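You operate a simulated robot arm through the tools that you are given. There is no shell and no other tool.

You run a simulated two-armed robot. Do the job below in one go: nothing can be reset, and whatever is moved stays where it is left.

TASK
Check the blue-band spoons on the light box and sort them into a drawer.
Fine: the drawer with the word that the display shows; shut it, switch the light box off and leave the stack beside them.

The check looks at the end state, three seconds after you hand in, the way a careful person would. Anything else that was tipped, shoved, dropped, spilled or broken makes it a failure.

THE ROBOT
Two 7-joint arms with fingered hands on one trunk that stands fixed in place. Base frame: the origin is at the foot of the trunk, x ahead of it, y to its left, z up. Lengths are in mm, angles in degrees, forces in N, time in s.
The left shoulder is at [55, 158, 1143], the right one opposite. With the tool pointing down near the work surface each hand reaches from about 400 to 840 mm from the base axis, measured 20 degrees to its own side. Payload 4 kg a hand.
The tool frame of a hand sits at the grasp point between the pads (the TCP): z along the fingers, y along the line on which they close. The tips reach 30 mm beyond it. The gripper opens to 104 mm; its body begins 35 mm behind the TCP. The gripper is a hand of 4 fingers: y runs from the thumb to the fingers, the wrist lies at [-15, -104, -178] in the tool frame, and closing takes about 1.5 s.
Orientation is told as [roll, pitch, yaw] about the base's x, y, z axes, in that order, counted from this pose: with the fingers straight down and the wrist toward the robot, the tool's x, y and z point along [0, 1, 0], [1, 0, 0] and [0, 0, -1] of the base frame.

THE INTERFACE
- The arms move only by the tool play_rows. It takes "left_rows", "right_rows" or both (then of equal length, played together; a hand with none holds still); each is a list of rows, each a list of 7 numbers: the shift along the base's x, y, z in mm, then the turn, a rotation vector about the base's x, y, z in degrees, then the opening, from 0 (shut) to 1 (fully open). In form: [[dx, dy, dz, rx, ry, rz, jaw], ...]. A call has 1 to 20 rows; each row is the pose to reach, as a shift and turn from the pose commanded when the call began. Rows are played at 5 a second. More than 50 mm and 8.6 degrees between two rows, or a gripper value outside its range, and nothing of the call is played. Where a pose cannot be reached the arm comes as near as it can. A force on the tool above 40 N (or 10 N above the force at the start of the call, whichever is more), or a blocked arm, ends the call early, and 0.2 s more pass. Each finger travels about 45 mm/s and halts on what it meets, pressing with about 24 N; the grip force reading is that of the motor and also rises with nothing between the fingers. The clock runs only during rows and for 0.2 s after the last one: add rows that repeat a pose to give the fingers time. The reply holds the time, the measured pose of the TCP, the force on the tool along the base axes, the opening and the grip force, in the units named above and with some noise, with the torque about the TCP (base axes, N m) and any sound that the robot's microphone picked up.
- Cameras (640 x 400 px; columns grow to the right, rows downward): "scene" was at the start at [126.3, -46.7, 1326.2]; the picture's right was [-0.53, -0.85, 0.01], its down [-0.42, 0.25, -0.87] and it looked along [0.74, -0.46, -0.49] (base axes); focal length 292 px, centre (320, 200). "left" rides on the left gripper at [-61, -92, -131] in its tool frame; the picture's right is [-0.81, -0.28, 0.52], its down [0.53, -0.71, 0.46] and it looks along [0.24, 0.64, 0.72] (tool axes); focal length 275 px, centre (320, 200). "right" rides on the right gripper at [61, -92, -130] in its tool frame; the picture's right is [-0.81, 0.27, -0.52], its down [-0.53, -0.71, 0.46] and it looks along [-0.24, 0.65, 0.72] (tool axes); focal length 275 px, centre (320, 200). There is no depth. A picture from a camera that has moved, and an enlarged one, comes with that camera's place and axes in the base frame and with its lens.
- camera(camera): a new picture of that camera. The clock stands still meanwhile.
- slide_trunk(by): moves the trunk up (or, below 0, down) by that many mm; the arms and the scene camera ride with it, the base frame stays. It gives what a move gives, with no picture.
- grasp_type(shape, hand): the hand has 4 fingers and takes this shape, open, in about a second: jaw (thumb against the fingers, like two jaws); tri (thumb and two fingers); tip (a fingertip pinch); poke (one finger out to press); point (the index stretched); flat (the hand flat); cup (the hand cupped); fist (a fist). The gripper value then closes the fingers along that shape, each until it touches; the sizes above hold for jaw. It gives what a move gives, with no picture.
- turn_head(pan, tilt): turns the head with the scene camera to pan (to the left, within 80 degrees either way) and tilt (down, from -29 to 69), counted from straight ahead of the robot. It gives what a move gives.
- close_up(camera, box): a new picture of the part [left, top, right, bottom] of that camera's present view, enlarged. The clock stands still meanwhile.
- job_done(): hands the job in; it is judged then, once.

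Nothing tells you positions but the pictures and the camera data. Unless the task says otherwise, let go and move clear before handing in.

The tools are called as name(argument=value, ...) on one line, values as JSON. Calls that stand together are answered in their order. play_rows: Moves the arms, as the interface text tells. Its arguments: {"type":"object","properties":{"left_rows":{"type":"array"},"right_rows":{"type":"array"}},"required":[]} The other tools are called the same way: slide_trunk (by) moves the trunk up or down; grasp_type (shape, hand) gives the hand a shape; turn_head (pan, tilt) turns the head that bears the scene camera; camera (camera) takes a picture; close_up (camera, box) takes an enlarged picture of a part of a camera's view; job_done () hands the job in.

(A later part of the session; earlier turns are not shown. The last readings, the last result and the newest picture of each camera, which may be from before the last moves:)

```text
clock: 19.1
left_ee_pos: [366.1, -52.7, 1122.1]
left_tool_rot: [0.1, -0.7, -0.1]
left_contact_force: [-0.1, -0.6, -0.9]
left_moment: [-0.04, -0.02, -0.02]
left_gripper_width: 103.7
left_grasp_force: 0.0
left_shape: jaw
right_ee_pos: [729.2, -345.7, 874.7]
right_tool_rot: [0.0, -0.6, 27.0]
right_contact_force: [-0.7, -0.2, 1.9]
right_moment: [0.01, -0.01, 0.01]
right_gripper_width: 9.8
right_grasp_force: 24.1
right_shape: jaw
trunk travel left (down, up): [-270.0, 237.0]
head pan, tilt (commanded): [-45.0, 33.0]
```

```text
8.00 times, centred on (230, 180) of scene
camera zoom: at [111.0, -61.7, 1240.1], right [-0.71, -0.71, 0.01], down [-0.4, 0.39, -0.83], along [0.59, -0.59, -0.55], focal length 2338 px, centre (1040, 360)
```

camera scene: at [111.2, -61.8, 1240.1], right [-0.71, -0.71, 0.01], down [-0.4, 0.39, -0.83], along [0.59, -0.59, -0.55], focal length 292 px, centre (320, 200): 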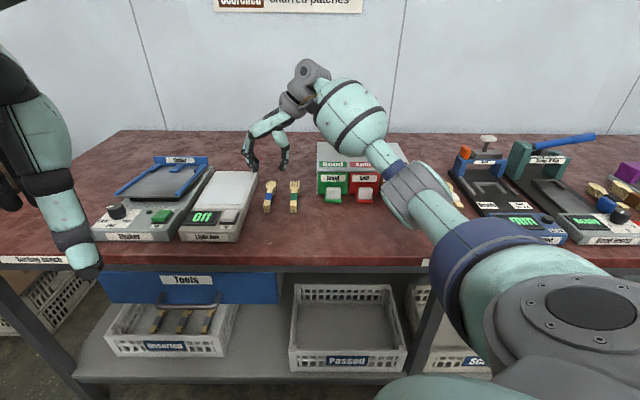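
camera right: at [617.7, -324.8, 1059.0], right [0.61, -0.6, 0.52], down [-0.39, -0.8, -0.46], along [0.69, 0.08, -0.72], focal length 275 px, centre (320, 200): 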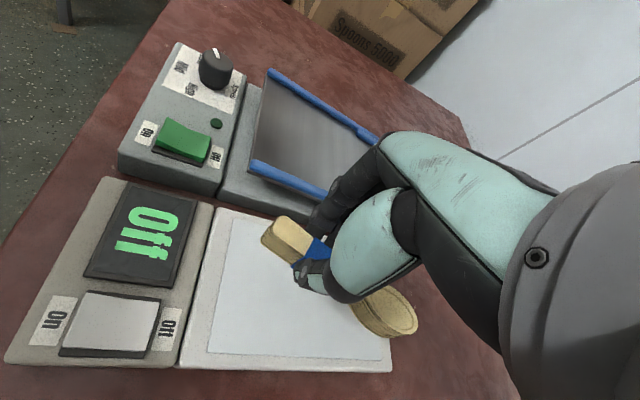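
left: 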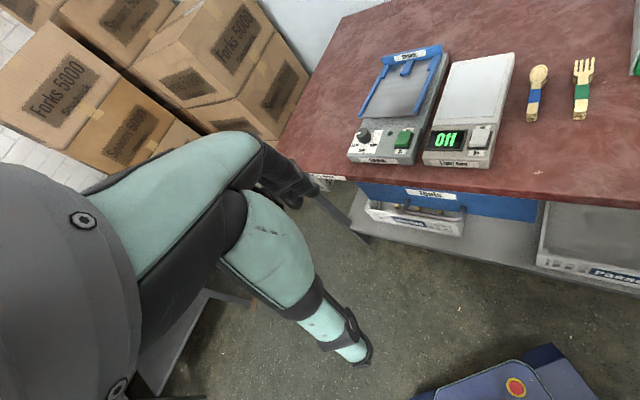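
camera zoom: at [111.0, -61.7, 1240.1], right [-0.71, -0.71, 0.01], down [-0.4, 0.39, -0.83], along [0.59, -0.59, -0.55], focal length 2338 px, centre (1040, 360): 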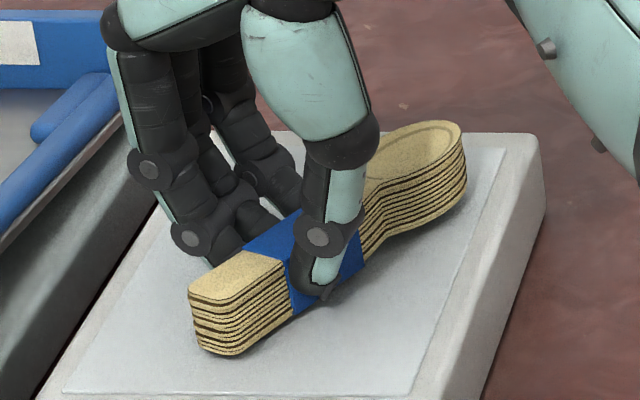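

It's touching the panel. I'll release gently and rise.

play_rows(right_rows=[[0, 0, -1, 0, 0, 0, 0], [0, 0, -1, 0, 0, 0, 0.1], [0, 0, -1, 0, 0, 0, 0.15], [0, 0, -1, 0, 0, 0, 0.2], [0, 0, -1, 0, 0, 0, 0.26], [0, 0, -1, 0, 0, 0, 0.3], [0, 0, -1, 0, 0, 0, 0.3]])

close_up(camera="scene", box=[170, 140, 290, 215])

close_up(camera="right", box=[180, 180, 440, 342])

```text
clock: 20.7
left_ee_pos: [364.6, -51.3, 1121.4]
left_tool_rot: [0.0, -0.7, 0.0]
left_contact_force: [-0.7, -0.1, 0.4]
left_moment: [0.04, 0.01, -0.01]
left_gripper_width: 104.0
left_grasp_force: 0.0
left_shape: jaw
right_ee_pos: [729.3, -345.1, 872.8]
right_tool_rot: [0.0, -0.6, 26.9]
right_contact_force: [0.2, 0.5, -0.1]
right_moment: [0.0, 0.0, 0.01]
right_gripper_width: 30.8
right_grasp_force: 0.0
right_shape: jaw
trunk travel left (down, up): [-270.0, 237.0]
head pan, tilt (commanded): [-45.0, 33.0]
```

```text
5.33 times, centred on (230, 178) of scene
camera zoom: at [111.2, -61.8, 1240.1], right [-0.71, -0.71, 0.01], down [-0.4, 0.39, -0.83], along [0.59, -0.59, -0.55], focal length 1559 px, centre (800, 320)
```

zoom: 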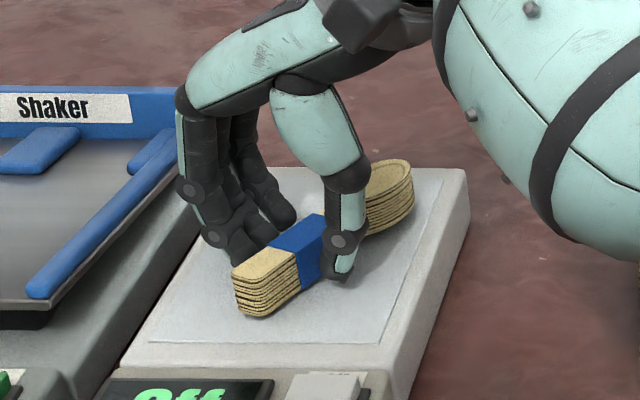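

```text
2.46 times, centred on (310, 261) of right
camera zoom: at [619.2, -334.0, 1003.0], right [0.61, -0.6, 0.52], down [-0.39, -0.8, -0.46], along [0.69, 0.08, -0.72], focal length 678 px, centre (345, 50)
```

zoom: 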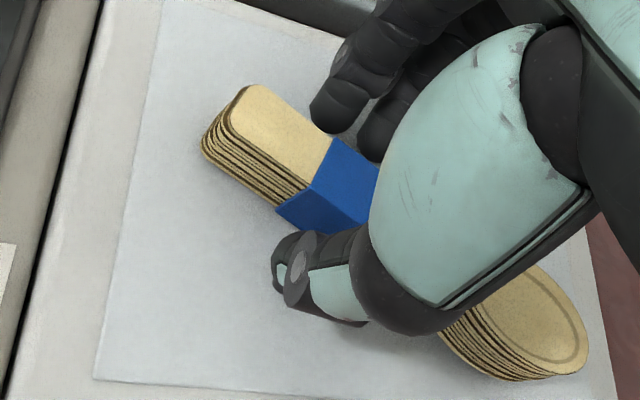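

The spoons sit on the panel, released. I'll rise straight up, then form a poking finger high above the bench.

play_rows(right_rows=[[0, 0, 10, 0, 0, 0, 0.3], [0, 0, 25, 0, 0, 0, 0.3], [0, 0, 45, 0, 0, 0, 0.3], [0, 0, 70, 0, 0, 0, 0.3], [-15, 0, 95, 0, 0, 0, 0.3], [-35, 0, 120, 0, 0, 0, 0.3], [-60, 0, 130, 0, 0, 0, 0.3], [-60, 0, 130, 0, 0, 0, 0.3]])

grasp_type(hand="right", shape="poke")

camera(camera="right")

close_up(camera="scene", box=[130, 80, 350, 217])

```text
clock: 22.5
left_ee_pos: [365.9, -53.3, 1120.4]
left_tool_rot: [0.0, -0.7, 0.0]
left_contact_force: [0.6, -1.3, 0.3]
left_moment: [-0.02, 0.0, -0.02]
left_gripper_width: 103.8
left_grasp_force: 0.1
left_shape: jaw
right_ee_pos: [668.9, -344.6, 1004.2]
right_tool_rot: [0.0, -0.7, 26.9]
right_contact_force: [-0.2, -0.3, 0.2]
right_moment: [0.0, -0.05, -0.03]
right_gripper_width: 31.4
right_grasp_force: 0.2
right_shape: jaw
trunk travel left (down, up): [-270.0, 237.0]
head pan, tilt (commanded): [-45.0, 33.0]
```

```text
clock: 23.4
left_ee_pos: [365.4, -52.5, 1122.1]
left_tool_rot: [-0.1, -0.7, 0.0]
left_contact_force: [-1.1, -0.7, -0.6]
left_moment: [0.03, 0.0, 0.0]
left_gripper_width: 103.9
left_grasp_force: 0.0
left_shape: jaw
right_ee_pos: [668.9, -345.8, 1004.5]
right_tool_rot: [0.0, -0.6, 27.0]
right_contact_force: [0.1, -0.3, 0.2]
right_moment: [0.0, 0.02, 0.01]
right_gripper_width: 0.1
right_grasp_force: 0.0
right_shape: poke
trunk travel left (down, up): [-270.0, 237.0]
head pan, tilt (commanded): [-45.0, 33.0]
```

```text
taken
camera right: at [558.5, -333.0, 1133.9], right [0.61, -0.6, 0.52], down [-0.39, -0.8, -0.46], along [0.69, 0.08, -0.72], focal length 275 px, centre (320, 200)
```

right: 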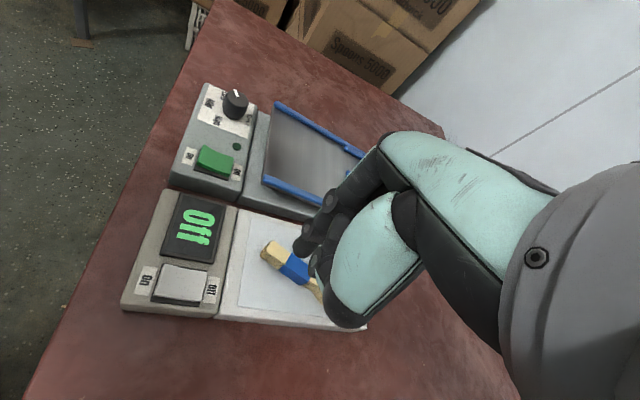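

```text
2.91 times, centred on (240, 148) of scene
camera zoom: at [111.2, -61.8, 1240.1], right [-0.71, -0.71, 0.01], down [-0.4, 0.39, -0.83], along [0.59, -0.59, -0.55], focal length 850 px, centre (553, 350)
```

zoom: 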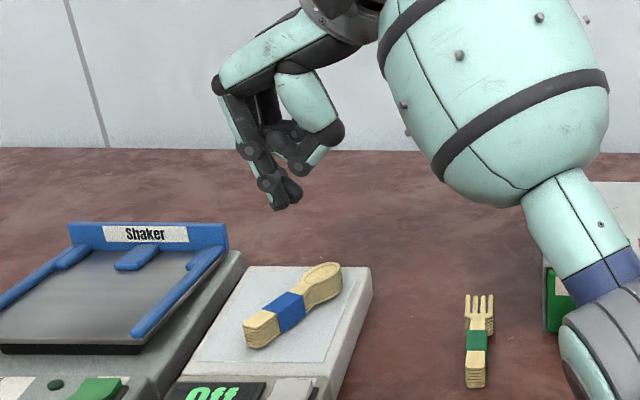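

Poke shape formed. I'll zoom in to locate the fingertip in the tool frame.

close_up(camera="right", box=[240, 150, 400, 250])

close_up(camera="scene", box=[190, 95, 270, 155])

camera(camera="left")

```text
4.00 times, centred on (320, 200) of right
camera zoom: at [558.5, -333.0, 1133.9], right [0.61, -0.6, 0.52], down [-0.39, -0.8, -0.46], along [0.69, 0.08, -0.72], focal length 1101 px, centre (320, 200)
```

zoom: 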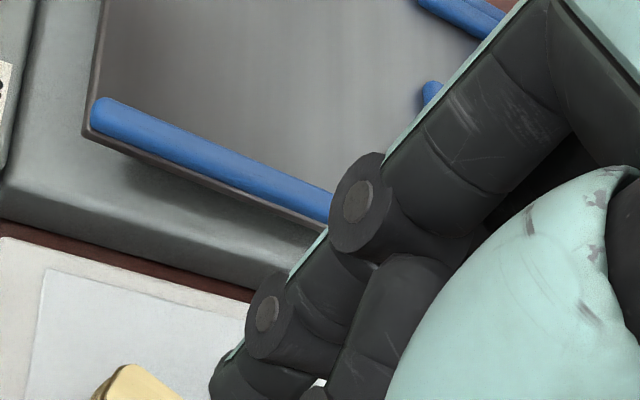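

```text
6.67 times, centred on (230, 125) of scene
camera zoom: at [111.2, -61.8, 1240.1], right [-0.71, -0.71, 0.01], down [-0.4, 0.39, -0.83], along [0.59, -0.59, -0.55], focal length 1948 px, centre (920, 700)
```

zoom: 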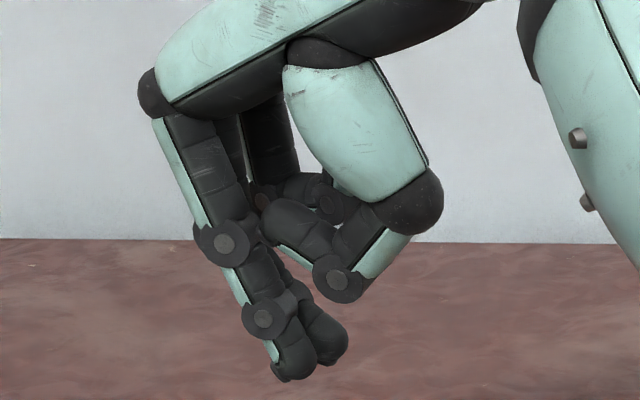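

```text
taken
camera left: at [271.9, -114.4, 1251.6], right [-0.27, -0.81, -0.52], down [-0.71, 0.53, -0.46], along [0.65, 0.24, -0.72], focal length 275 px, centre (320, 200)
```

left: 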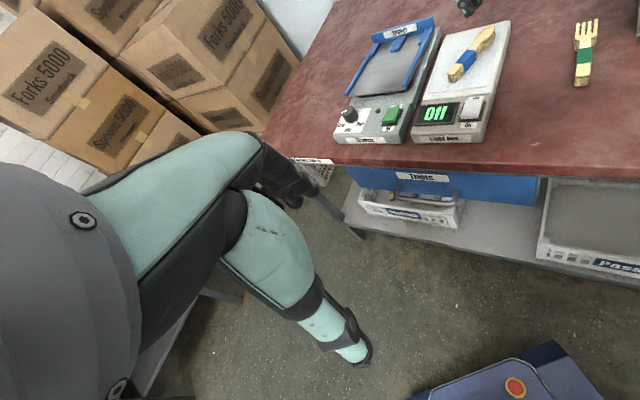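

close_up(camera="right", box=[270, 210, 366, 270])

close_up(camera="left", box=[400, 0, 560, 100])

```text
6.67 times, centred on (318, 240) of right
camera zoom: at [558.5, -333.0, 1133.9], right [0.61, -0.6, 0.52], down [-0.39, -0.8, -0.46], along [0.69, 0.08, -0.72], focal length 1835 px, centre (333, -67)
```

zoom: 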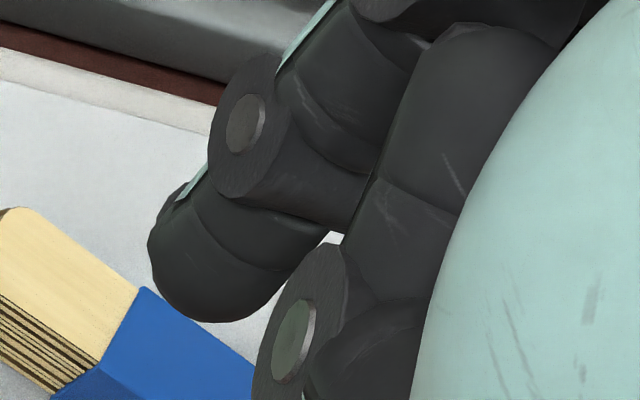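

```text
4.00 times, centred on (480, 50) of left
camera zoom: at [271.9, -114.4, 1251.6], right [-0.27, -0.81, -0.52], down [-0.71, 0.53, -0.46], along [0.65, 0.24, -0.72], focal length 1101 px, centre (-320, 800)
```

zoom: 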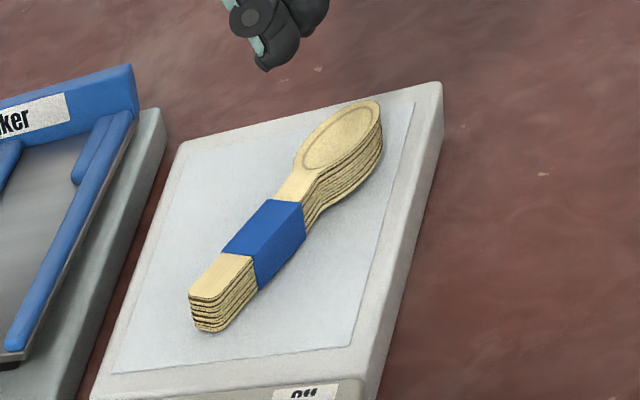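

The poking tip lies about 30 mm below the TCP. I'll turn the hand so the wrist is toward the robot and hover over the near end of the rocker, about (620, -291), tip at z≈890.

play_rows(right_rows=[[-5, 6, 0, 0, 0, -7.2, 0], [-10, 11, -5, 0, 0, -14.4, 0], [-15, 17, -15, 0, 0, -21.6, 0], [-20, 22, -25, 0, 0, -28.8, 0], [-25, 28, -35, 0, 0, -36, 0], [-30, 34, -45, 0, 0, -43.2, 0], [-35, 40, -55, 0, 0, -50.4, 0], [-40, 46, -65, 0, 0, -57.6, 0], [-45, 51, -75, 0, 0, -64.8, 0], [-49, 55, -84, 0, 0, -72, 0], [-49, 55, -84, 0, 0, -72, 0], [-49, 55, -84, 0, 0, -72, 0]])

camera(camera="right")

camera(camera="left")

close_up(camera="scene", box=[130, 130, 290, 250])

```text
clock: 26.0
left_ee_pos: [365.0, -54.3, 1122.2]
left_tool_rot: [0.1, -0.7, 0.0]
left_contact_force: [0.9, 0.3, -0.2]
left_moment: [0.02, -0.02, -0.02]
left_gripper_width: 104.1
left_grasp_force: 0.0
left_shape: jaw
right_ee_pos: [618.8, -290.5, 919.7]
right_tool_rot: [0.0, -0.7, -45.1]
right_contact_force: [-0.5, -0.4, 0.3]
right_moment: [0.01, 0.0, 0.04]
right_gripper_width: 0.0
right_grasp_force: 0.1
right_shape: poke
trunk travel left (down, up): [-270.0, 237.0]
head pan, tilt (commanded): [-45.0, 33.0]
```

```text
taken
camera right: at [596.8, -182.4, 1048.8], right [-0.38, -0.76, 0.52], down [-0.88, 0.13, -0.46], along [0.29, -0.63, -0.72], focal length 275 px, centre (320, 200)
```

right: 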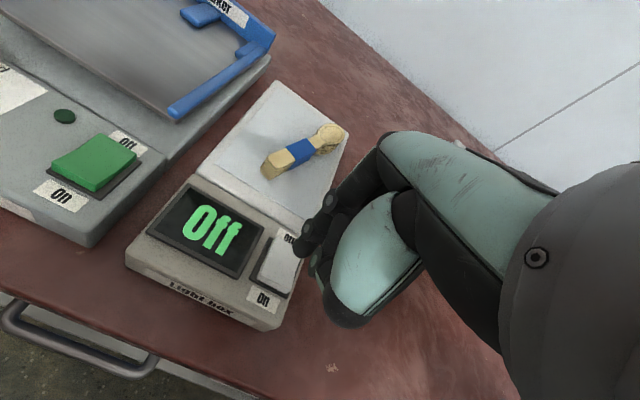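

```text
taken
camera left: at [271.6, -115.2, 1251.5], right [-0.27, -0.81, -0.52], down [-0.71, 0.53, -0.46], along [0.65, 0.24, -0.72], focal length 275 px, centre (320, 200)
```

left: 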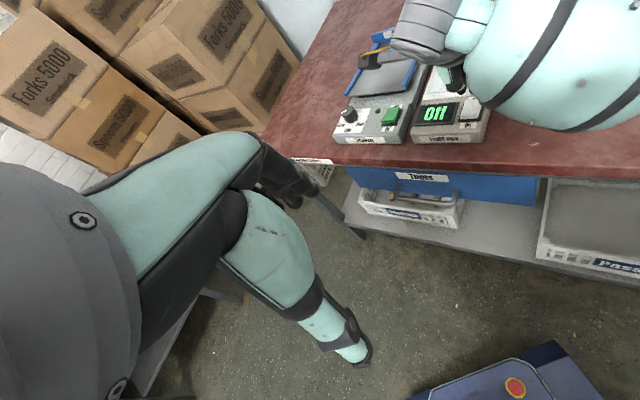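

```text
3.33 times, centred on (210, 190) of scene
camera zoom: at [110.9, -62.6, 1240.1], right [-0.71, -0.71, 0.01], down [-0.4, 0.39, -0.83], along [0.59, -0.59, -0.55], focal length 974 px, centre (687, 233)
```

zoom: 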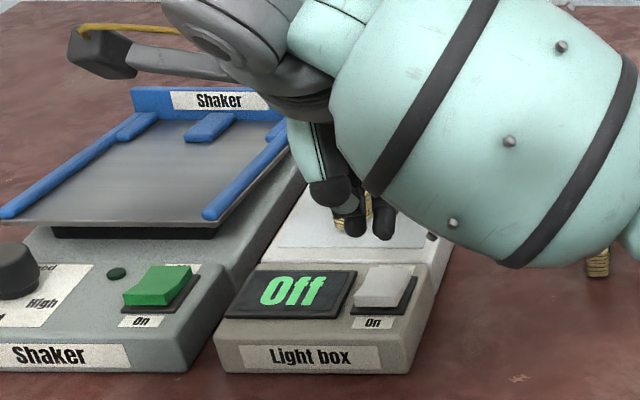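

close_up(camera="right", box=[230, 180, 390, 320])

close_up(camera="scene", box=[180, 170, 260, 220])

close_up(camera="left", box=[400, 50, 520, 150])

```text
2.86 times, centred on (310, 250) of right
camera zoom: at [596.8, -182.4, 1048.8], right [-0.38, -0.76, 0.52], down [-0.88, 0.13, -0.46], along [0.29, -0.63, -0.72], focal length 786 px, centre (349, 57)
```

zoom: 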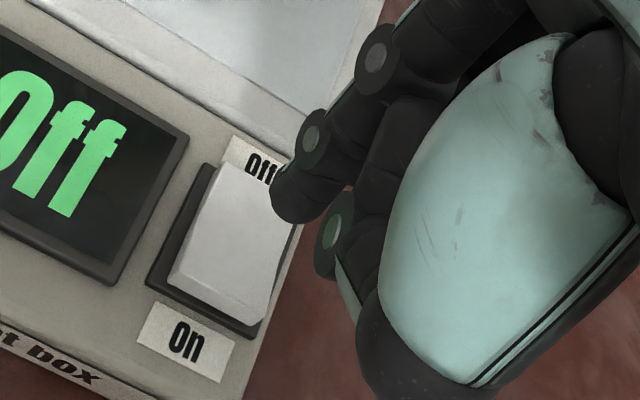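

```text
8.00 times, centred on (220, 195) of scene
camera zoom: at [110.9, -62.6, 1240.1], right [-0.71, -0.71, 0.01], down [-0.4, 0.39, -0.83], along [0.59, -0.59, -0.55], focal length 2338 px, centre (1120, 240)
```

zoom: 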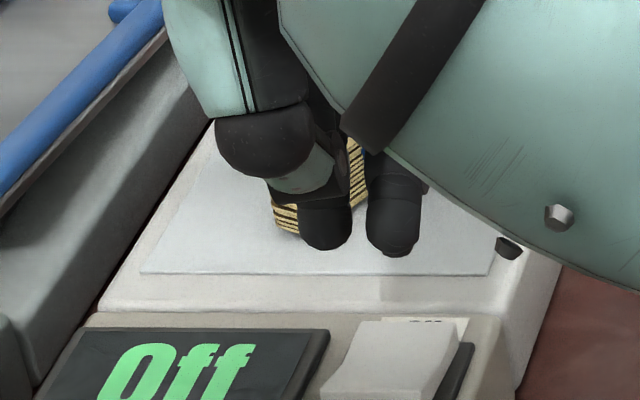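

```text
4.00 times, centred on (460, 100) of left
camera zoom: at [271.6, -115.2, 1251.5], right [-0.27, -0.81, -0.52], down [-0.71, 0.53, -0.46], along [0.65, 0.24, -0.72], focal length 1101 px, centre (-240, 600)
```

zoom: 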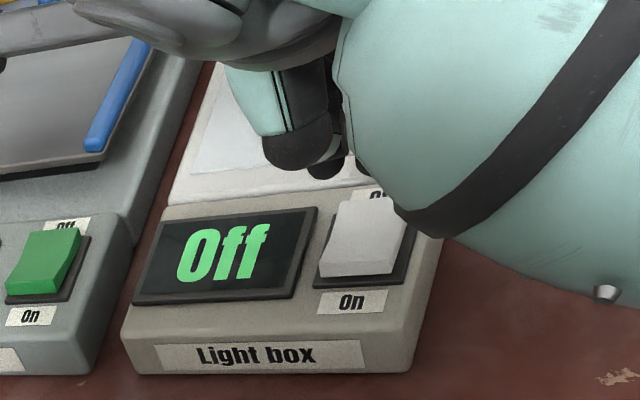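

Two fingertips at about ±10 mm sit over the rocker's near end. I'll shift 5 mm left to centre and press down gradually.

play_rows(right_rows=[[3.5, 3.5, -10, 0, 0, 0, 0], [3.5, 3.5, -20, 0, 0, 0, 0], [3.5, 3.5, -29, 0, 0, 0, 0], [3.5, 3.5, -34, 0, 0, 0, 0], [3.5, 3.5, -37, 0, 0, 0, 0], [3.5, 3.5, -40, 0, 0, 0, 0], [3.5, 3.5, -42, 0, 0, 0, 0]])

close_up(camera="right", box=[200, 170, 390, 320])

close_up(camera="scene", box=[170, 170, 260, 240])

```text
clock: 27.6
left_ee_pos: [365.9, -52.9, 1121.9]
left_tool_rot: [0.0, -0.7, 0.0]
left_contact_force: [0.9, -0.2, 0.7]
left_moment: [0.01, 0.03, 0.0]
left_gripper_width: 103.8
left_grasp_force: 0.1
left_shape: jaw
right_ee_pos: [622.8, -285.8, 877.7]
right_tool_rot: [-0.1, -0.8, -44.9]
right_contact_force: [0.3, 0.1, 1.2]
right_moment: [0.0, 0.03, 0.02]
right_gripper_width: 0.0
right_grasp_force: 0.1
right_shape: poke
trunk travel left (down, up): [-270.0, 237.0]
head pan, tilt (commanded): [-45.0, 33.0]
```

```text
2.67 times, centred on (295, 245) of right
camera zoom: at [600.4, -177.9, 1007.2], right [-0.38, -0.76, 0.52], down [-0.88, 0.12, -0.46], along [0.29, -0.63, -0.72], focal length 734 px, centre (387, 80)
```

zoom: 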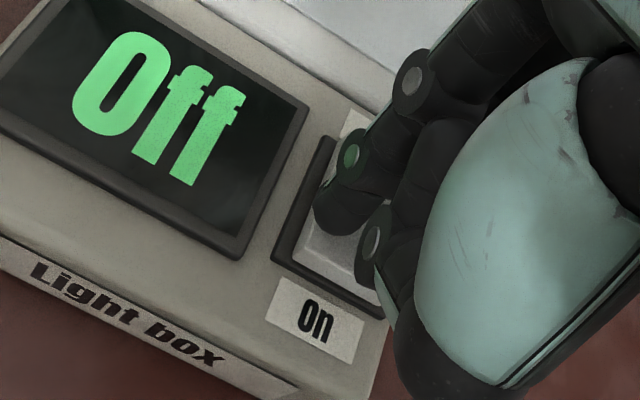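

```text
5.71 times, centred on (215, 205) of scene
camera zoom: at [110.9, -61.7, 1240.1], right [-0.71, -0.71, 0.01], down [-0.4, 0.39, -0.83], along [0.59, -0.59, -0.55], focal length 1670 px, centre (920, 171)
```

zoom: 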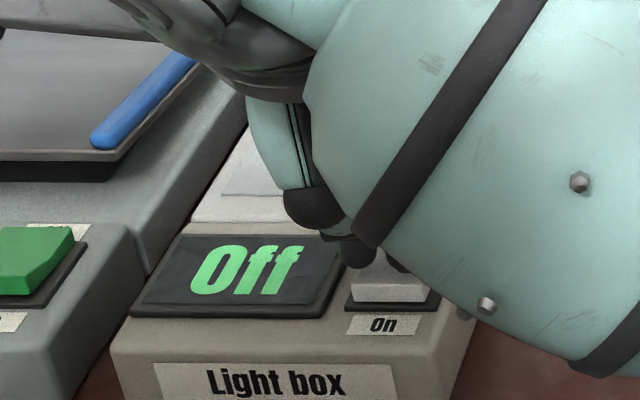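

The fingers are just touching the rocker. Pressing further in small steps.

play_rows(right_rows=[[0, 0, -2, 0, 0, 0, 0], [0, 0, -4, 0, 0, 0, 0], [0, 0, -6, 0, 0, 0, 0], [0, 0, -6, 0, 0, 0, 0]])

close_up(camera="right", box=[200, 170, 390, 320])

```text
clock: 28.6
left_ee_pos: [363.9, -51.7, 1123.3]
left_tool_rot: [0.0, -0.8, 0.0]
left_contact_force: [0.8, -0.7, 0.1]
left_moment: [-0.05, -0.01, -0.01]
left_gripper_width: 103.9
left_grasp_force: 0.0
left_shape: jaw
right_ee_pos: [622.2, -286.7, 875.3]
right_tool_rot: [0.5, -1.1, -45.0]
right_contact_force: [2.1, -1.3, 25.6]
right_moment: [-0.07, -0.19, -0.01]
right_gripper_width: 0.3
right_grasp_force: 0.0
right_shape: poke
trunk travel left (down, up): [-270.0, 237.0]
head pan, tilt (commanded): [-45.0, 33.0]
```

```text
2.67 times, centred on (295, 245) of right
camera zoom: at [598.6, -177.5, 1005.1], right [-0.39, -0.76, 0.52], down [-0.87, 0.12, -0.47], along [0.3, -0.64, -0.71], focal length 734 px, centre (387, 80)
```

zoom: 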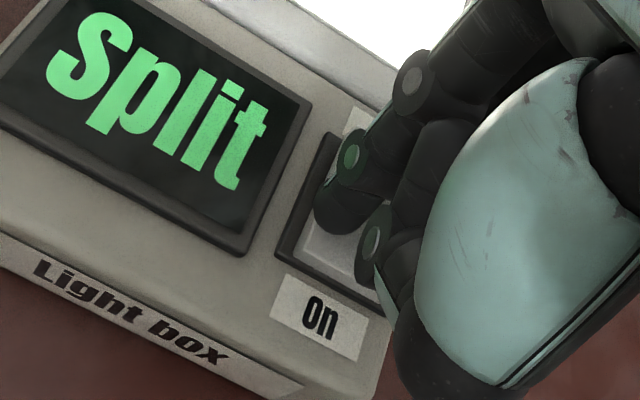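

The light box switched on and the display reads "Split". I'll lift off and confirm the reading stays.

play_rows(right_rows=[[0, 0, 4, 0, 0, 0, 0], [0, 0, 15, 0, 0, 0, 0], [0, 0, 35, 0, 0, 0, 0], [-10, 0, 60, 0, 0, 0, 0], [-25, 0, 90, 0, 0, 0, 0], [-40, 0, 120, 0, 0, 0, 0], [-40, 0, 120, 0, 0, 0, 0]])

camera(camera="scene")

close_up(camera="right", box=[100, 80, 420, 280])

```text
clock: 30.2
left_ee_pos: [365.5, -52.9, 1122.3]
left_tool_rot: [-0.1, -0.6, 0.0]
left_contact_force: [0.4, 0.5, 0.1]
left_moment: [-0.01, 0.01, 0.0]
left_gripper_width: 103.8
left_grasp_force: 0.0
left_shape: jaw
right_ee_pos: [583.2, -286.6, 991.6]
right_tool_rot: [-0.1, -0.6, -45.1]
right_contact_force: [-0.2, -1.0, 0.6]
right_moment: [0.01, 0.02, 0.03]
right_gripper_width: 0.0
right_grasp_force: 0.1
right_shape: poke
trunk travel left (down, up): [-270.0, 237.0]
head pan, tilt (commanded): [-45.0, 33.0]
```

```text
taken
camera scene: at [112.0, -61.9, 1240.0], right [-0.71, -0.71, 0.01], down [-0.4, 0.39, -0.83], along [0.59, -0.59, -0.55], focal length 292 px, centre (320, 200)
```

scene: 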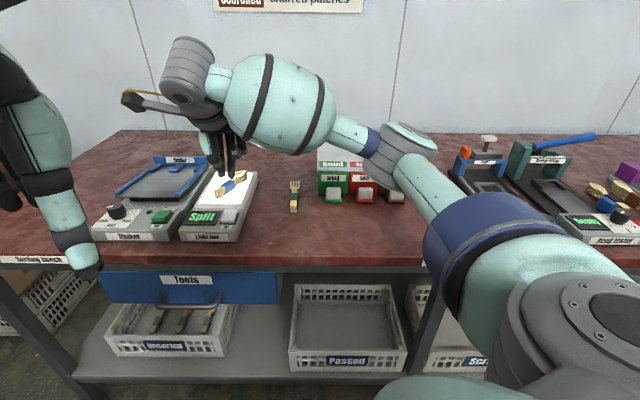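

```text
2.00 times, centred on (260, 180) of right
camera zoom: at [561.4, -178.1, 1121.7], right [-0.38, -0.76, 0.52], down [-0.88, 0.12, -0.46], along [0.29, -0.63, -0.72], focal length 551 px, centre (440, 240)
```

zoom: 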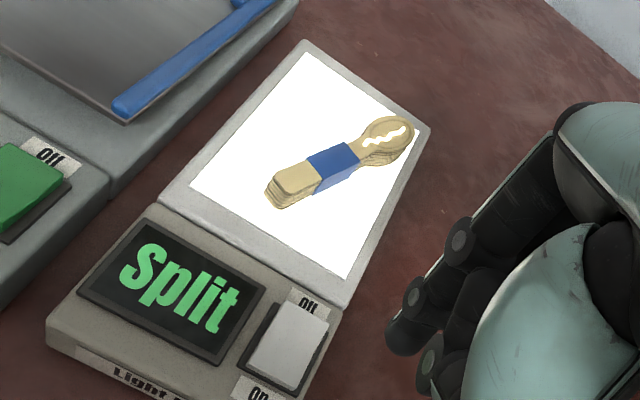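

The panel glows, the bowl shows a crack, and the display says "Split" — matching the guide. While the poking finger is ready, I'll switch the light box off by pressing the far end of the rocker at about (635, -300).

play_rows(right_rows=[[26, -7, -15, 0, 0, 0, 0], [52, -13, -40, 0, 0, 0, 0], [52, -13, -70, 0, 0, 0, 0], [52, -13, -95, 0, 0, 0, 0], [52, -13, -105, 0, 0, 0, 0], [52, -13, -110, 0, 0, 0, 0], [52, -13, -110, 0, 0, 0, 0]])

close_up(camera="right", box=[200, 140, 390, 290])

close_up(camera="scene", box=[170, 160, 270, 240])

```text
clock: 31.8
left_ee_pos: [365.7, -52.6, 1123.2]
left_tool_rot: [0.0, -0.7, 0.0]
left_contact_force: [-0.8, -0.3, -0.4]
left_moment: [0.03, 0.02, 0.04]
left_gripper_width: 104.1
left_grasp_force: 0.0
left_shape: jaw
right_ee_pos: [635.6, -299.0, 880.7]
right_tool_rot: [-0.1, -0.8, -45.0]
right_contact_force: [0.2, 0.6, -0.4]
right_moment: [0.0, -0.03, 0.01]
right_gripper_width: 0.1
right_grasp_force: 0.0
right_shape: poke
trunk travel left (down, up): [-270.0, 237.0]
head pan, tilt (commanded): [-45.0, 33.0]
```

```text
2.67 times, centred on (295, 215) of right
camera zoom: at [613.0, -191.0, 1010.9], right [-0.38, -0.76, 0.52], down [-0.88, 0.12, -0.46], along [0.29, -0.63, -0.72], focal length 734 px, centre (387, 160)
```

zoom: 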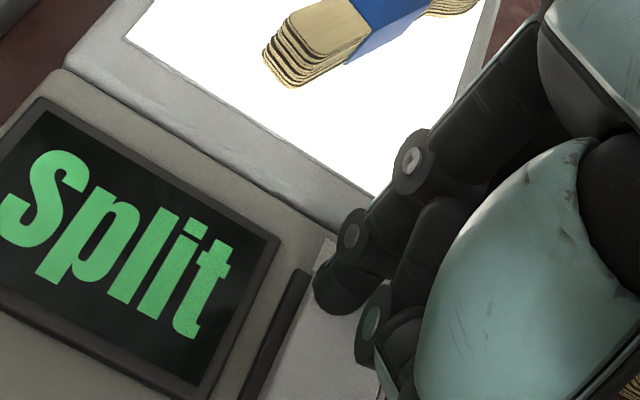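

```text
5.00 times, centred on (220, 200) of scene
camera zoom: at [111.4, -61.8, 1240.1], right [-0.71, -0.71, 0.01], down [-0.4, 0.39, -0.83], along [0.59, -0.59, -0.55], focal length 1461 px, centre (820, 200)
```

zoom: 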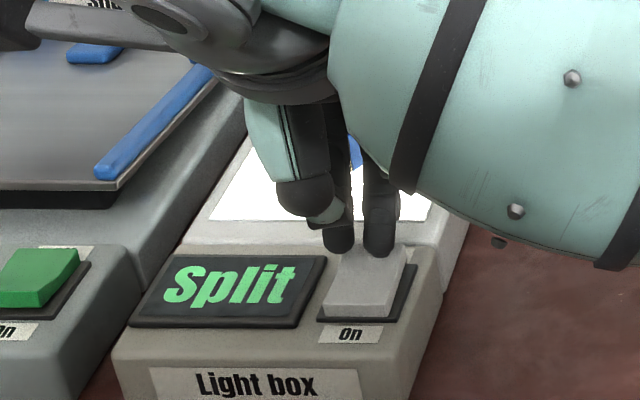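

play_rows(right_rows=[[-2, 2, 0, 0, 0, 0, 0], [-2, 2, -3, 0, 0, 0, 0], [-2, 2, -5, 0, 0, 0, 0], [-2, 2, -7, 0, 0, 0, 0], [-2, 2, -9, 0, 0, 0, 0], [-2, 2, -9, 0, 0, 0, 0]])

close_up(camera="right", box=[200, 140, 390, 290])

close_up(camera="scene", box=[170, 160, 270, 240])

```text
clock: 33.2
left_ee_pos: [364.4, -51.3, 1122.0]
left_tool_rot: [0.0, -0.8, 0.0]
left_contact_force: [-0.1, -0.4, -0.6]
left_moment: [-0.02, -0.02, -0.01]
left_gripper_width: 104.1
left_grasp_force: 0.1
left_shape: jaw
right_ee_pos: [634.5, -297.5, 875.7]
right_tool_rot: [0.4, -1.0, -45.0]
right_contact_force: [8.9, -4.3, 26.8]
right_moment: [-0.34, -0.04, 0.1]
right_gripper_width: 0.1
right_grasp_force: 0.1
right_shape: poke
trunk travel left (down, up): [-270.0, 237.0]
head pan, tilt (commanded): [-45.0, 33.0]
```

```text
2.67 times, centred on (295, 215) of right
camera zoom: at [609.8, -189.1, 1006.2], right [-0.39, -0.76, 0.52], down [-0.87, 0.13, -0.47], along [0.3, -0.64, -0.71], focal length 734 px, centre (387, 160)
```

zoom: 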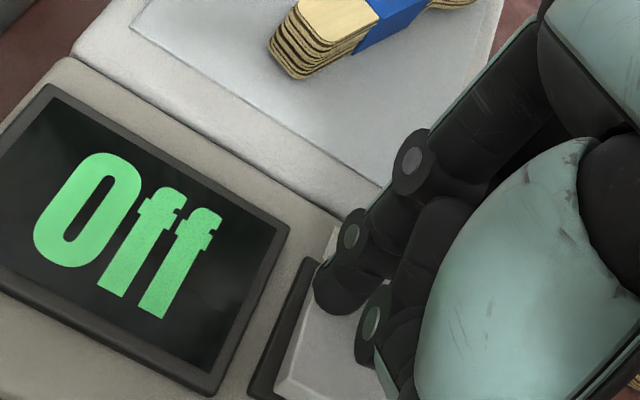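

```text
5.00 times, centred on (220, 200) of scene
camera zoom: at [109.4, -61.1, 1240.5], right [-0.71, -0.71, 0.01], down [-0.4, 0.38, -0.83], along [0.59, -0.59, -0.55], focal length 1461 px, centre (820, 200)
```

zoom: 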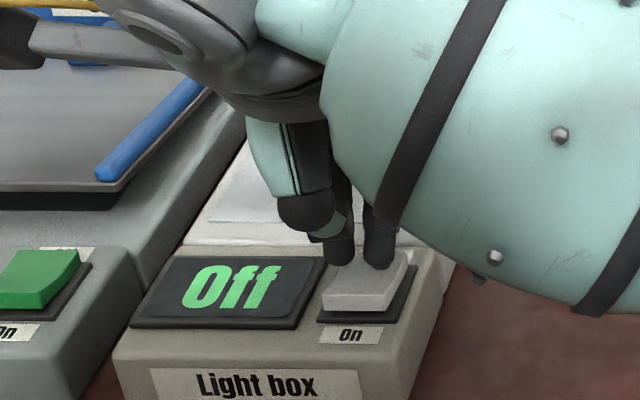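

The display reads "Off" again, so the light box is off. I'll lift away and return the hand to jaw shape before going to the Split drawer.

play_rows(right_rows=[[0, 0, 5, 0, 0, 0, 0], [0, 0, 20, 0, 0, 0, 0], [-5, 0, 45, 0, 0, 0, 0], [-20, 0, 75, 0, 0, 0, 0], [-40, -5, 105, 0, 0, 0, 0], [-60, -20, 130, 0, 0, 0, 0], [-70, -40, 140, 0, 0, 0, 0], [-70, -40, 140, 0, 0, 0, 0]])

grasp_type(hand="right", shape="jaw")

camera(camera="scene")

camera(camera="right")

```text
clock: 35.0
left_ee_pos: [365.9, -52.3, 1121.9]
left_tool_rot: [0.0, -0.7, 0.0]
left_contact_force: [-0.3, -0.1, 1.1]
left_moment: [0.01, -0.02, 0.01]
left_gripper_width: 104.1
left_grasp_force: 0.1
left_shape: jaw
right_ee_pos: [563.3, -337.8, 1012.2]
right_tool_rot: [0.0, -0.7, -45.0]
right_contact_force: [0.4, 0.0, -0.5]
right_moment: [-0.01, 0.04, -0.03]
right_gripper_width: 0.0
right_grasp_force: 0.2
right_shape: poke
trunk travel left (down, up): [-270.0, 237.0]
head pan, tilt (commanded): [-45.0, 33.0]
```

```text
clock: 35.9
left_ee_pos: [366.3, -52.9, 1122.7]
left_tool_rot: [0.0, -0.7, 0.0]
left_contact_force: [-0.5, 0.4, 0.1]
left_moment: [0.0, -0.01, 0.04]
left_gripper_width: 104.0
left_grasp_force: 0.1
left_shape: jaw
right_ee_pos: [563.1, -337.7, 1013.3]
right_tool_rot: [0.0, -0.7, -45.0]
right_contact_force: [0.5, 0.3, 0.1]
right_moment: [0.0, 0.0, 0.0]
right_gripper_width: 104.1
right_grasp_force: 0.0
right_shape: jaw
trunk travel left (down, up): [-270.0, 237.0]
head pan, tilt (commanded): [-45.0, 33.0]
```

```text
taken
camera scene: at [111.1, -61.8, 1240.1], right [-0.71, -0.71, 0.01], down [-0.4, 0.39, -0.83], along [0.59, -0.59, -0.55], focal length 292 px, centre (320, 200)
```

scene: 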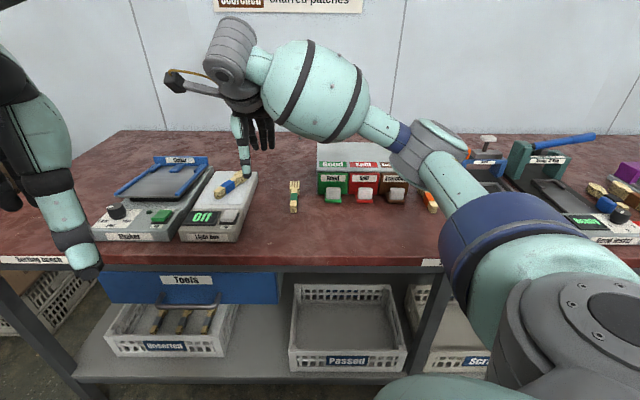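

```text
taken
camera right: at [540.8, -229.1, 1142.3], right [-0.38, -0.76, 0.52], down [-0.88, 0.12, -0.46], along [0.29, -0.63, -0.72], focal length 275 px, centre (320, 200)
```

right: 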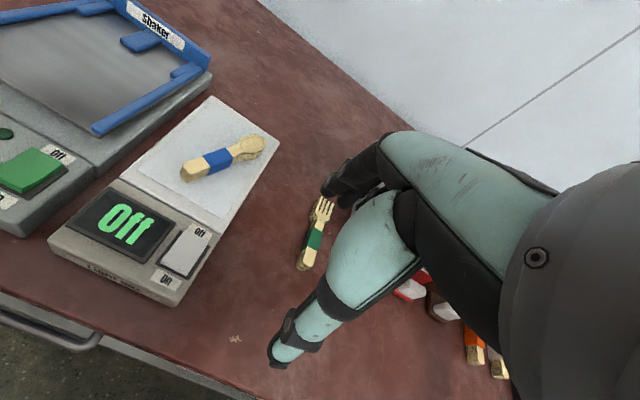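

The light box is off. I'll use this lower head viewpoint to measure the Split drawer's grip, comparing with the earlier, higher view.

close_up(camera="scene", box=[310, 145, 420, 215])

close_up(camera="scene", box=[345, 165, 393, 207])

```text
5.71 times, centred on (365, 180) of scene
camera zoom: at [111.1, -61.8, 1240.1], right [-0.71, -0.71, 0.01], down [-0.4, 0.39, -0.83], along [0.59, -0.59, -0.55], focal length 1670 px, centre (63, 314)
```

zoom: 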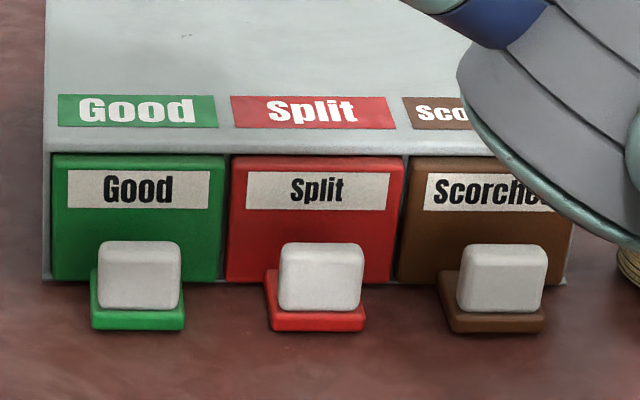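

```text
9.52 times, centred on (369, 186) of scene
camera zoom: at [111.1, -61.8, 1240.1], right [-0.71, -0.71, 0.01], down [-0.4, 0.39, -0.83], along [0.59, -0.59, -0.55], focal length 2784 px, centre (-147, 333)
```

zoom: 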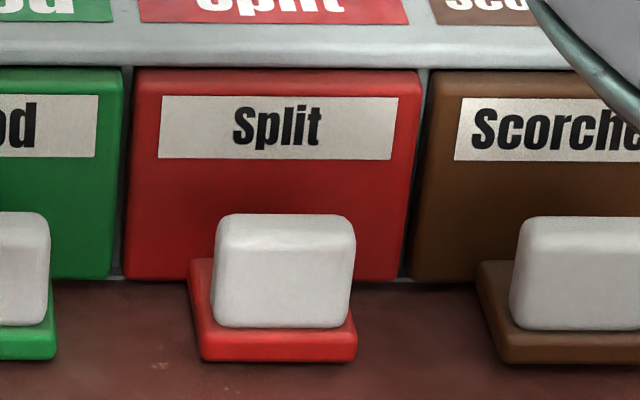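

From the two head heights: the Split grip block spans about u 768–780 in bench depth, its centre near (483, -612), top z≈849; the drawer face is some 30 mm behind it. I'll bring the hand there, high, closing across the block's width.

play_rows(right_rows=[[-9, -23, 0, 0, 0, 7.5, 0.9], [-18, -46, 0, 0, 0, 15, 0.8], [-27, -69, 0, 0, 0, 22.5, 0.7], [-36, -92, 0, 0, 0, 30, 0.6], [-45, -115, 0, 0, 0, 37.5, 0.54], [-54, -138, 0, 0, 0, 45, 0.54], [-63, -161, 0, 0, 0, 52.5, 0.54], [-72, -184, 0, 0, 0, 60, 0.54], [-81, -207, -3, 0, 0, 67.5, 0.54], [-88, -230, -6, 0, 0, 75, 0.54], [-96, -254, -10, 0, 0, 82.5, 0.54], [-103, -277, -13, 0, 0, 90, 0.54], [-103, -277, -13, 0, 0, 90, 0.54], [-103, -277, -13, 0, 0, 90, 0.54]])

camera(camera="right")

camera(camera="scene")

```text
clock: 38.9
left_ee_pos: [366.4, -52.3, 1122.2]
left_tool_rot: [0.0, -0.7, 0.0]
left_contact_force: [-0.3, 0.7, 0.0]
left_moment: [0.03, 0.01, -0.01]
left_gripper_width: 104.1
left_grasp_force: 0.1
left_shape: jaw
right_ee_pos: [461.2, -615.0, 999.7]
right_tool_rot: [0.2, -0.6, 45.1]
right_contact_force: [0.7, -0.2, 0.3]
right_moment: [-0.01, 0.01, 0.0]
right_gripper_width: 56.5
right_grasp_force: 0.1
right_shape: jaw
trunk travel left (down, up): [-270.0, 237.0]
head pan, tilt (commanded): [-45.0, 33.0]
```

```text
taken
camera right: at [353.0, -638.7, 1130.0], right [0.77, -0.38, 0.52], down [-0.12, -0.88, -0.46], along [0.63, 0.29, -0.72], focal length 275 px, centre (320, 200)
```

right: 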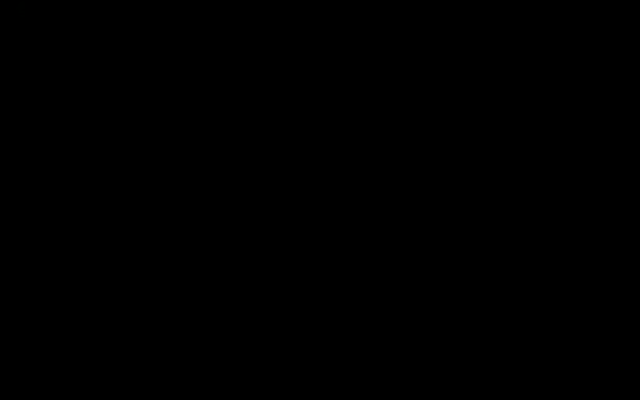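

```text
taken
camera scene: at [111.0, -62.0, 1240.1], right [-0.71, -0.71, 0.01], down [-0.4, 0.39, -0.83], along [0.59, -0.59, -0.55], focal length 292 px, centre (320, 200)
```

scene: 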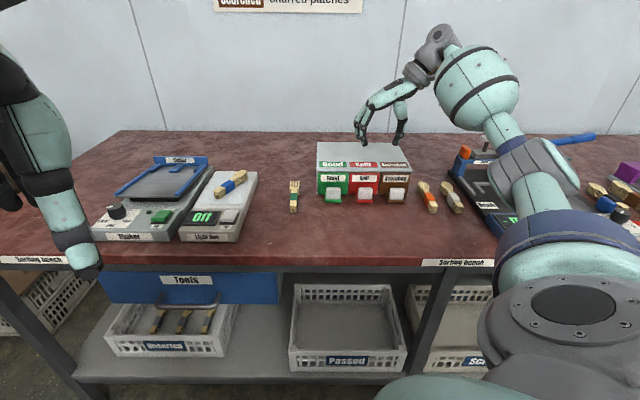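

The hand camera is covered by the forearm here, but the head camera sees the drawer clearly. I'll zoom to calibrate the hand against the drawer.

close_up(camera="scene", box=[310, 80, 430, 215])

camera(camera="left")

```text
2.96 times, centred on (370, 148) of scene
camera zoom: at [111.0, -62.0, 1240.1], right [-0.71, -0.71, 0.01], down [-0.4, 0.39, -0.83], along [0.59, -0.59, -0.55], focal length 866 px, centre (172, 356)
```

zoom: 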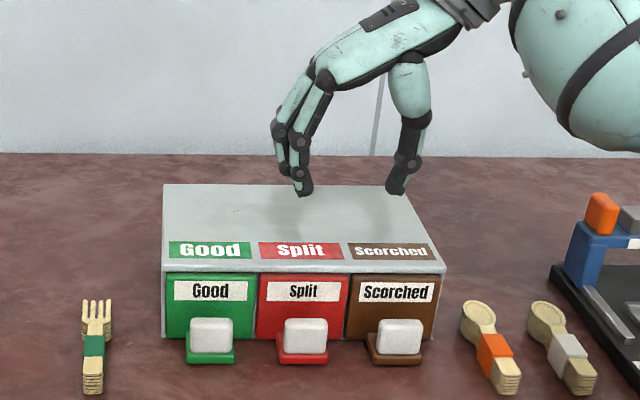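

```text
taken
camera left: at [272.0, -114.6, 1251.5], right [-0.27, -0.81, -0.52], down [-0.71, 0.53, -0.46], along [0.65, 0.24, -0.72], focal length 275 px, centre (320, 200)
```

left: 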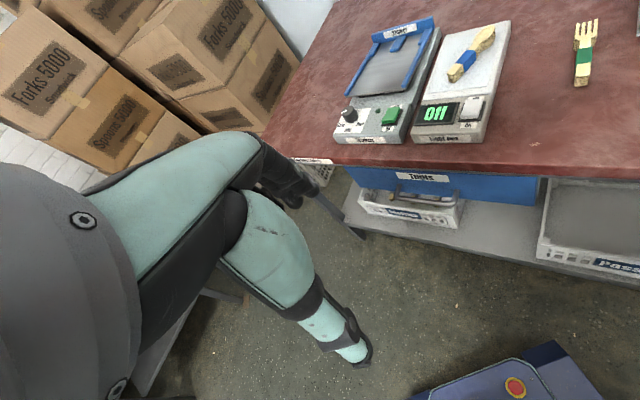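

The calibration agrees to within about 2–3 mm. I'll move above the Split grip block at (484, -610) and lower to z 900 for a check.

play_rows(right_rows=[[12, 3, -25, 0, 0, 0, 0.54], [23, 5, -50, 0, 0, 0, 0.54], [23, 5, -80, 0, 0, 0, 0.54], [23, 5, -100, 0, 0, 0, 0.54], [23, 5, -100, 0, 0, 0, 0.54]])

close_up(camera="scene", box=[310, 125, 430, 215])

camera(camera="right")

```text
clock: 40.1
left_ee_pos: [366.6, -53.5, 1122.9]
left_tool_rot: [0.0, -0.7, 0.1]
left_contact_force: [0.1, -0.2, 0.2]
left_moment: [0.0, 0.0, -0.02]
left_gripper_width: 103.9
left_grasp_force: 0.1
left_shape: jaw
right_ee_pos: [483.5, -609.4, 901.1]
right_tool_rot: [0.1, -0.5, 45.1]
right_contact_force: [-1.3, 0.2, 0.5]
right_moment: [-0.02, -0.03, -0.01]
right_gripper_width: 56.6
right_grasp_force: 0.0
right_shape: jaw
trunk travel left (down, up): [-270.0, 237.0]
head pan, tilt (commanded): [-45.0, 33.0]
```

```text
4.44 times, centred on (370, 170) of scene
camera zoom: at [110.9, -61.7, 1240.1], right [-0.71, -0.71, 0.01], down [-0.4, 0.39, -0.83], along [0.59, -0.59, -0.55], focal length 1299 px, centre (98, 333)
```

zoom: 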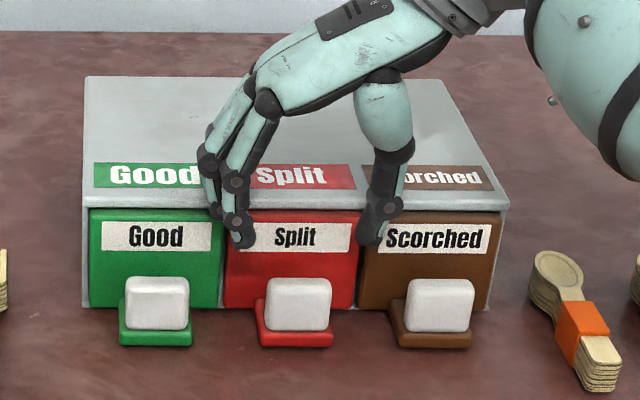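

```text
taken
camera right: at [375.4, -634.0, 1030.5], right [0.76, -0.38, 0.52], down [-0.12, -0.88, -0.46], along [0.63, 0.29, -0.72], focal length 275 px, centre (320, 200)
```

right: 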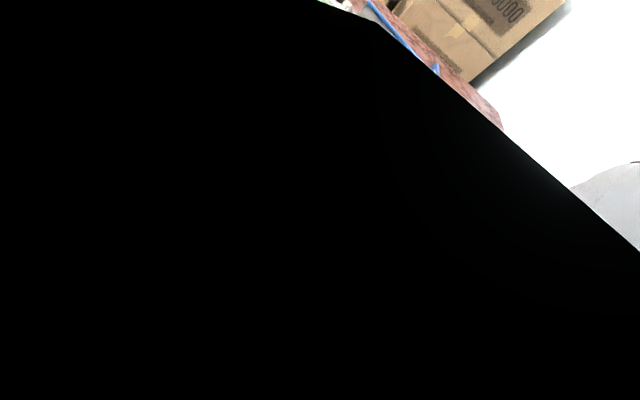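

The fingers straddle the Split block. Lowering to TCP z≈852.

play_rows(right_rows=[[1.4, 1.4, -12, 0, 0, 0, 0.54], [1.4, 1.4, -24, 0, 0, 0, 0.54], [1.4, 1.4, -36, 0, 0, 0, 0.54], [1.4, 1.4, -44, 0, 0, 0, 0.54], [1.4, 1.4, -49, 0, 0, 0, 0.54], [1.4, 1.4, -49, 0, 0, 0, 0.54]])

close_up(camera="scene", box=[320, 135, 416, 207])

```text
clock: 41.5
left_ee_pos: [365.7, -51.3, 1121.8]
left_tool_rot: [0.0, -0.6, 0.0]
left_contact_force: [0.5, 1.0, -1.0]
left_moment: [-0.01, 0.0, 0.01]
left_gripper_width: 104.2
left_grasp_force: 0.1
left_shape: jaw
right_ee_pos: [485.0, -608.3, 852.1]
right_tool_rot: [0.0, -0.5, 45.1]
right_contact_force: [-3.0, 2.7, 3.7]
right_moment: [0.0, -0.28, 0.2]
right_gripper_width: 56.4
right_grasp_force: 0.0
right_shape: jaw
trunk travel left (down, up): [-270.0, 237.0]
head pan, tilt (commanded): [-45.0, 33.0]
```

```text
5.56 times, centred on (368, 171) of scene
camera zoom: at [110.1, -61.0, 1240.2], right [-0.71, -0.71, 0.01], down [-0.4, 0.38, -0.83], along [0.59, -0.59, -0.55], focal length 1624 px, centre (53, 361)
```

zoom: 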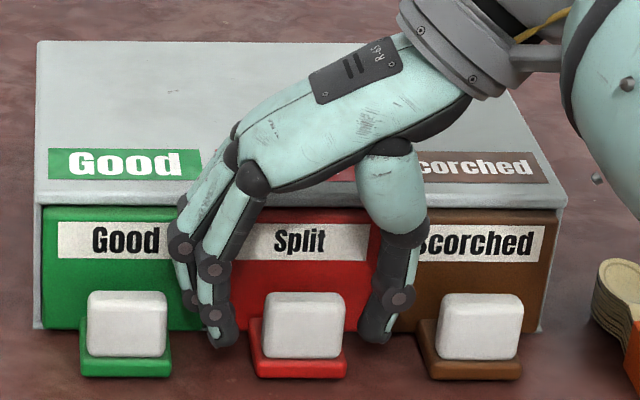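

There's a light touch against the drawer face, so I'll back off 8 mm toward the robot and check.

play_rows(right_rows=[[-2, 2, 1, 0, 0, 0, 0.54], [-4, 4, 1, 0, 0, 0, 0.54], [-5.5, 5.5, 0, 0, 0, 0, 0.54], [-5.5, 5.5, 0, 0, 0, 0, 0.54]])

close_up(camera="scene", box=[330, 155, 402, 209])

```text
clock: 42.5
left_ee_pos: [366.5, -52.5, 1123.3]
left_tool_rot: [-0.1, -0.7, 0.0]
left_contact_force: [-0.2, -0.1, 0.0]
left_moment: [0.03, 0.04, 0.0]
left_gripper_width: 103.7
left_grasp_force: 0.0
left_shape: jaw
right_ee_pos: [480.8, -603.8, 851.1]
right_tool_rot: [0.1, -0.7, 45.1]
right_contact_force: [-1.3, -0.8, 0.9]
right_moment: [-0.03, 0.03, -0.01]
right_gripper_width: 56.6
right_grasp_force: 0.1
right_shape: jaw
trunk travel left (down, up): [-270.0, 237.0]
head pan, tilt (commanded): [-45.0, 33.0]
```

```text
7.41 times, centred on (366, 182) of scene
camera zoom: at [111.1, -61.9, 1240.1], right [-0.71, -0.71, 0.01], down [-0.4, 0.39, -0.83], along [0.59, -0.59, -0.55], focal length 2165 px, centre (-21, 333)
```

zoom: 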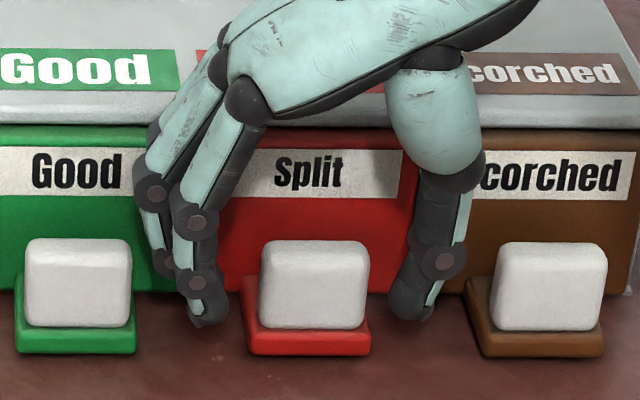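

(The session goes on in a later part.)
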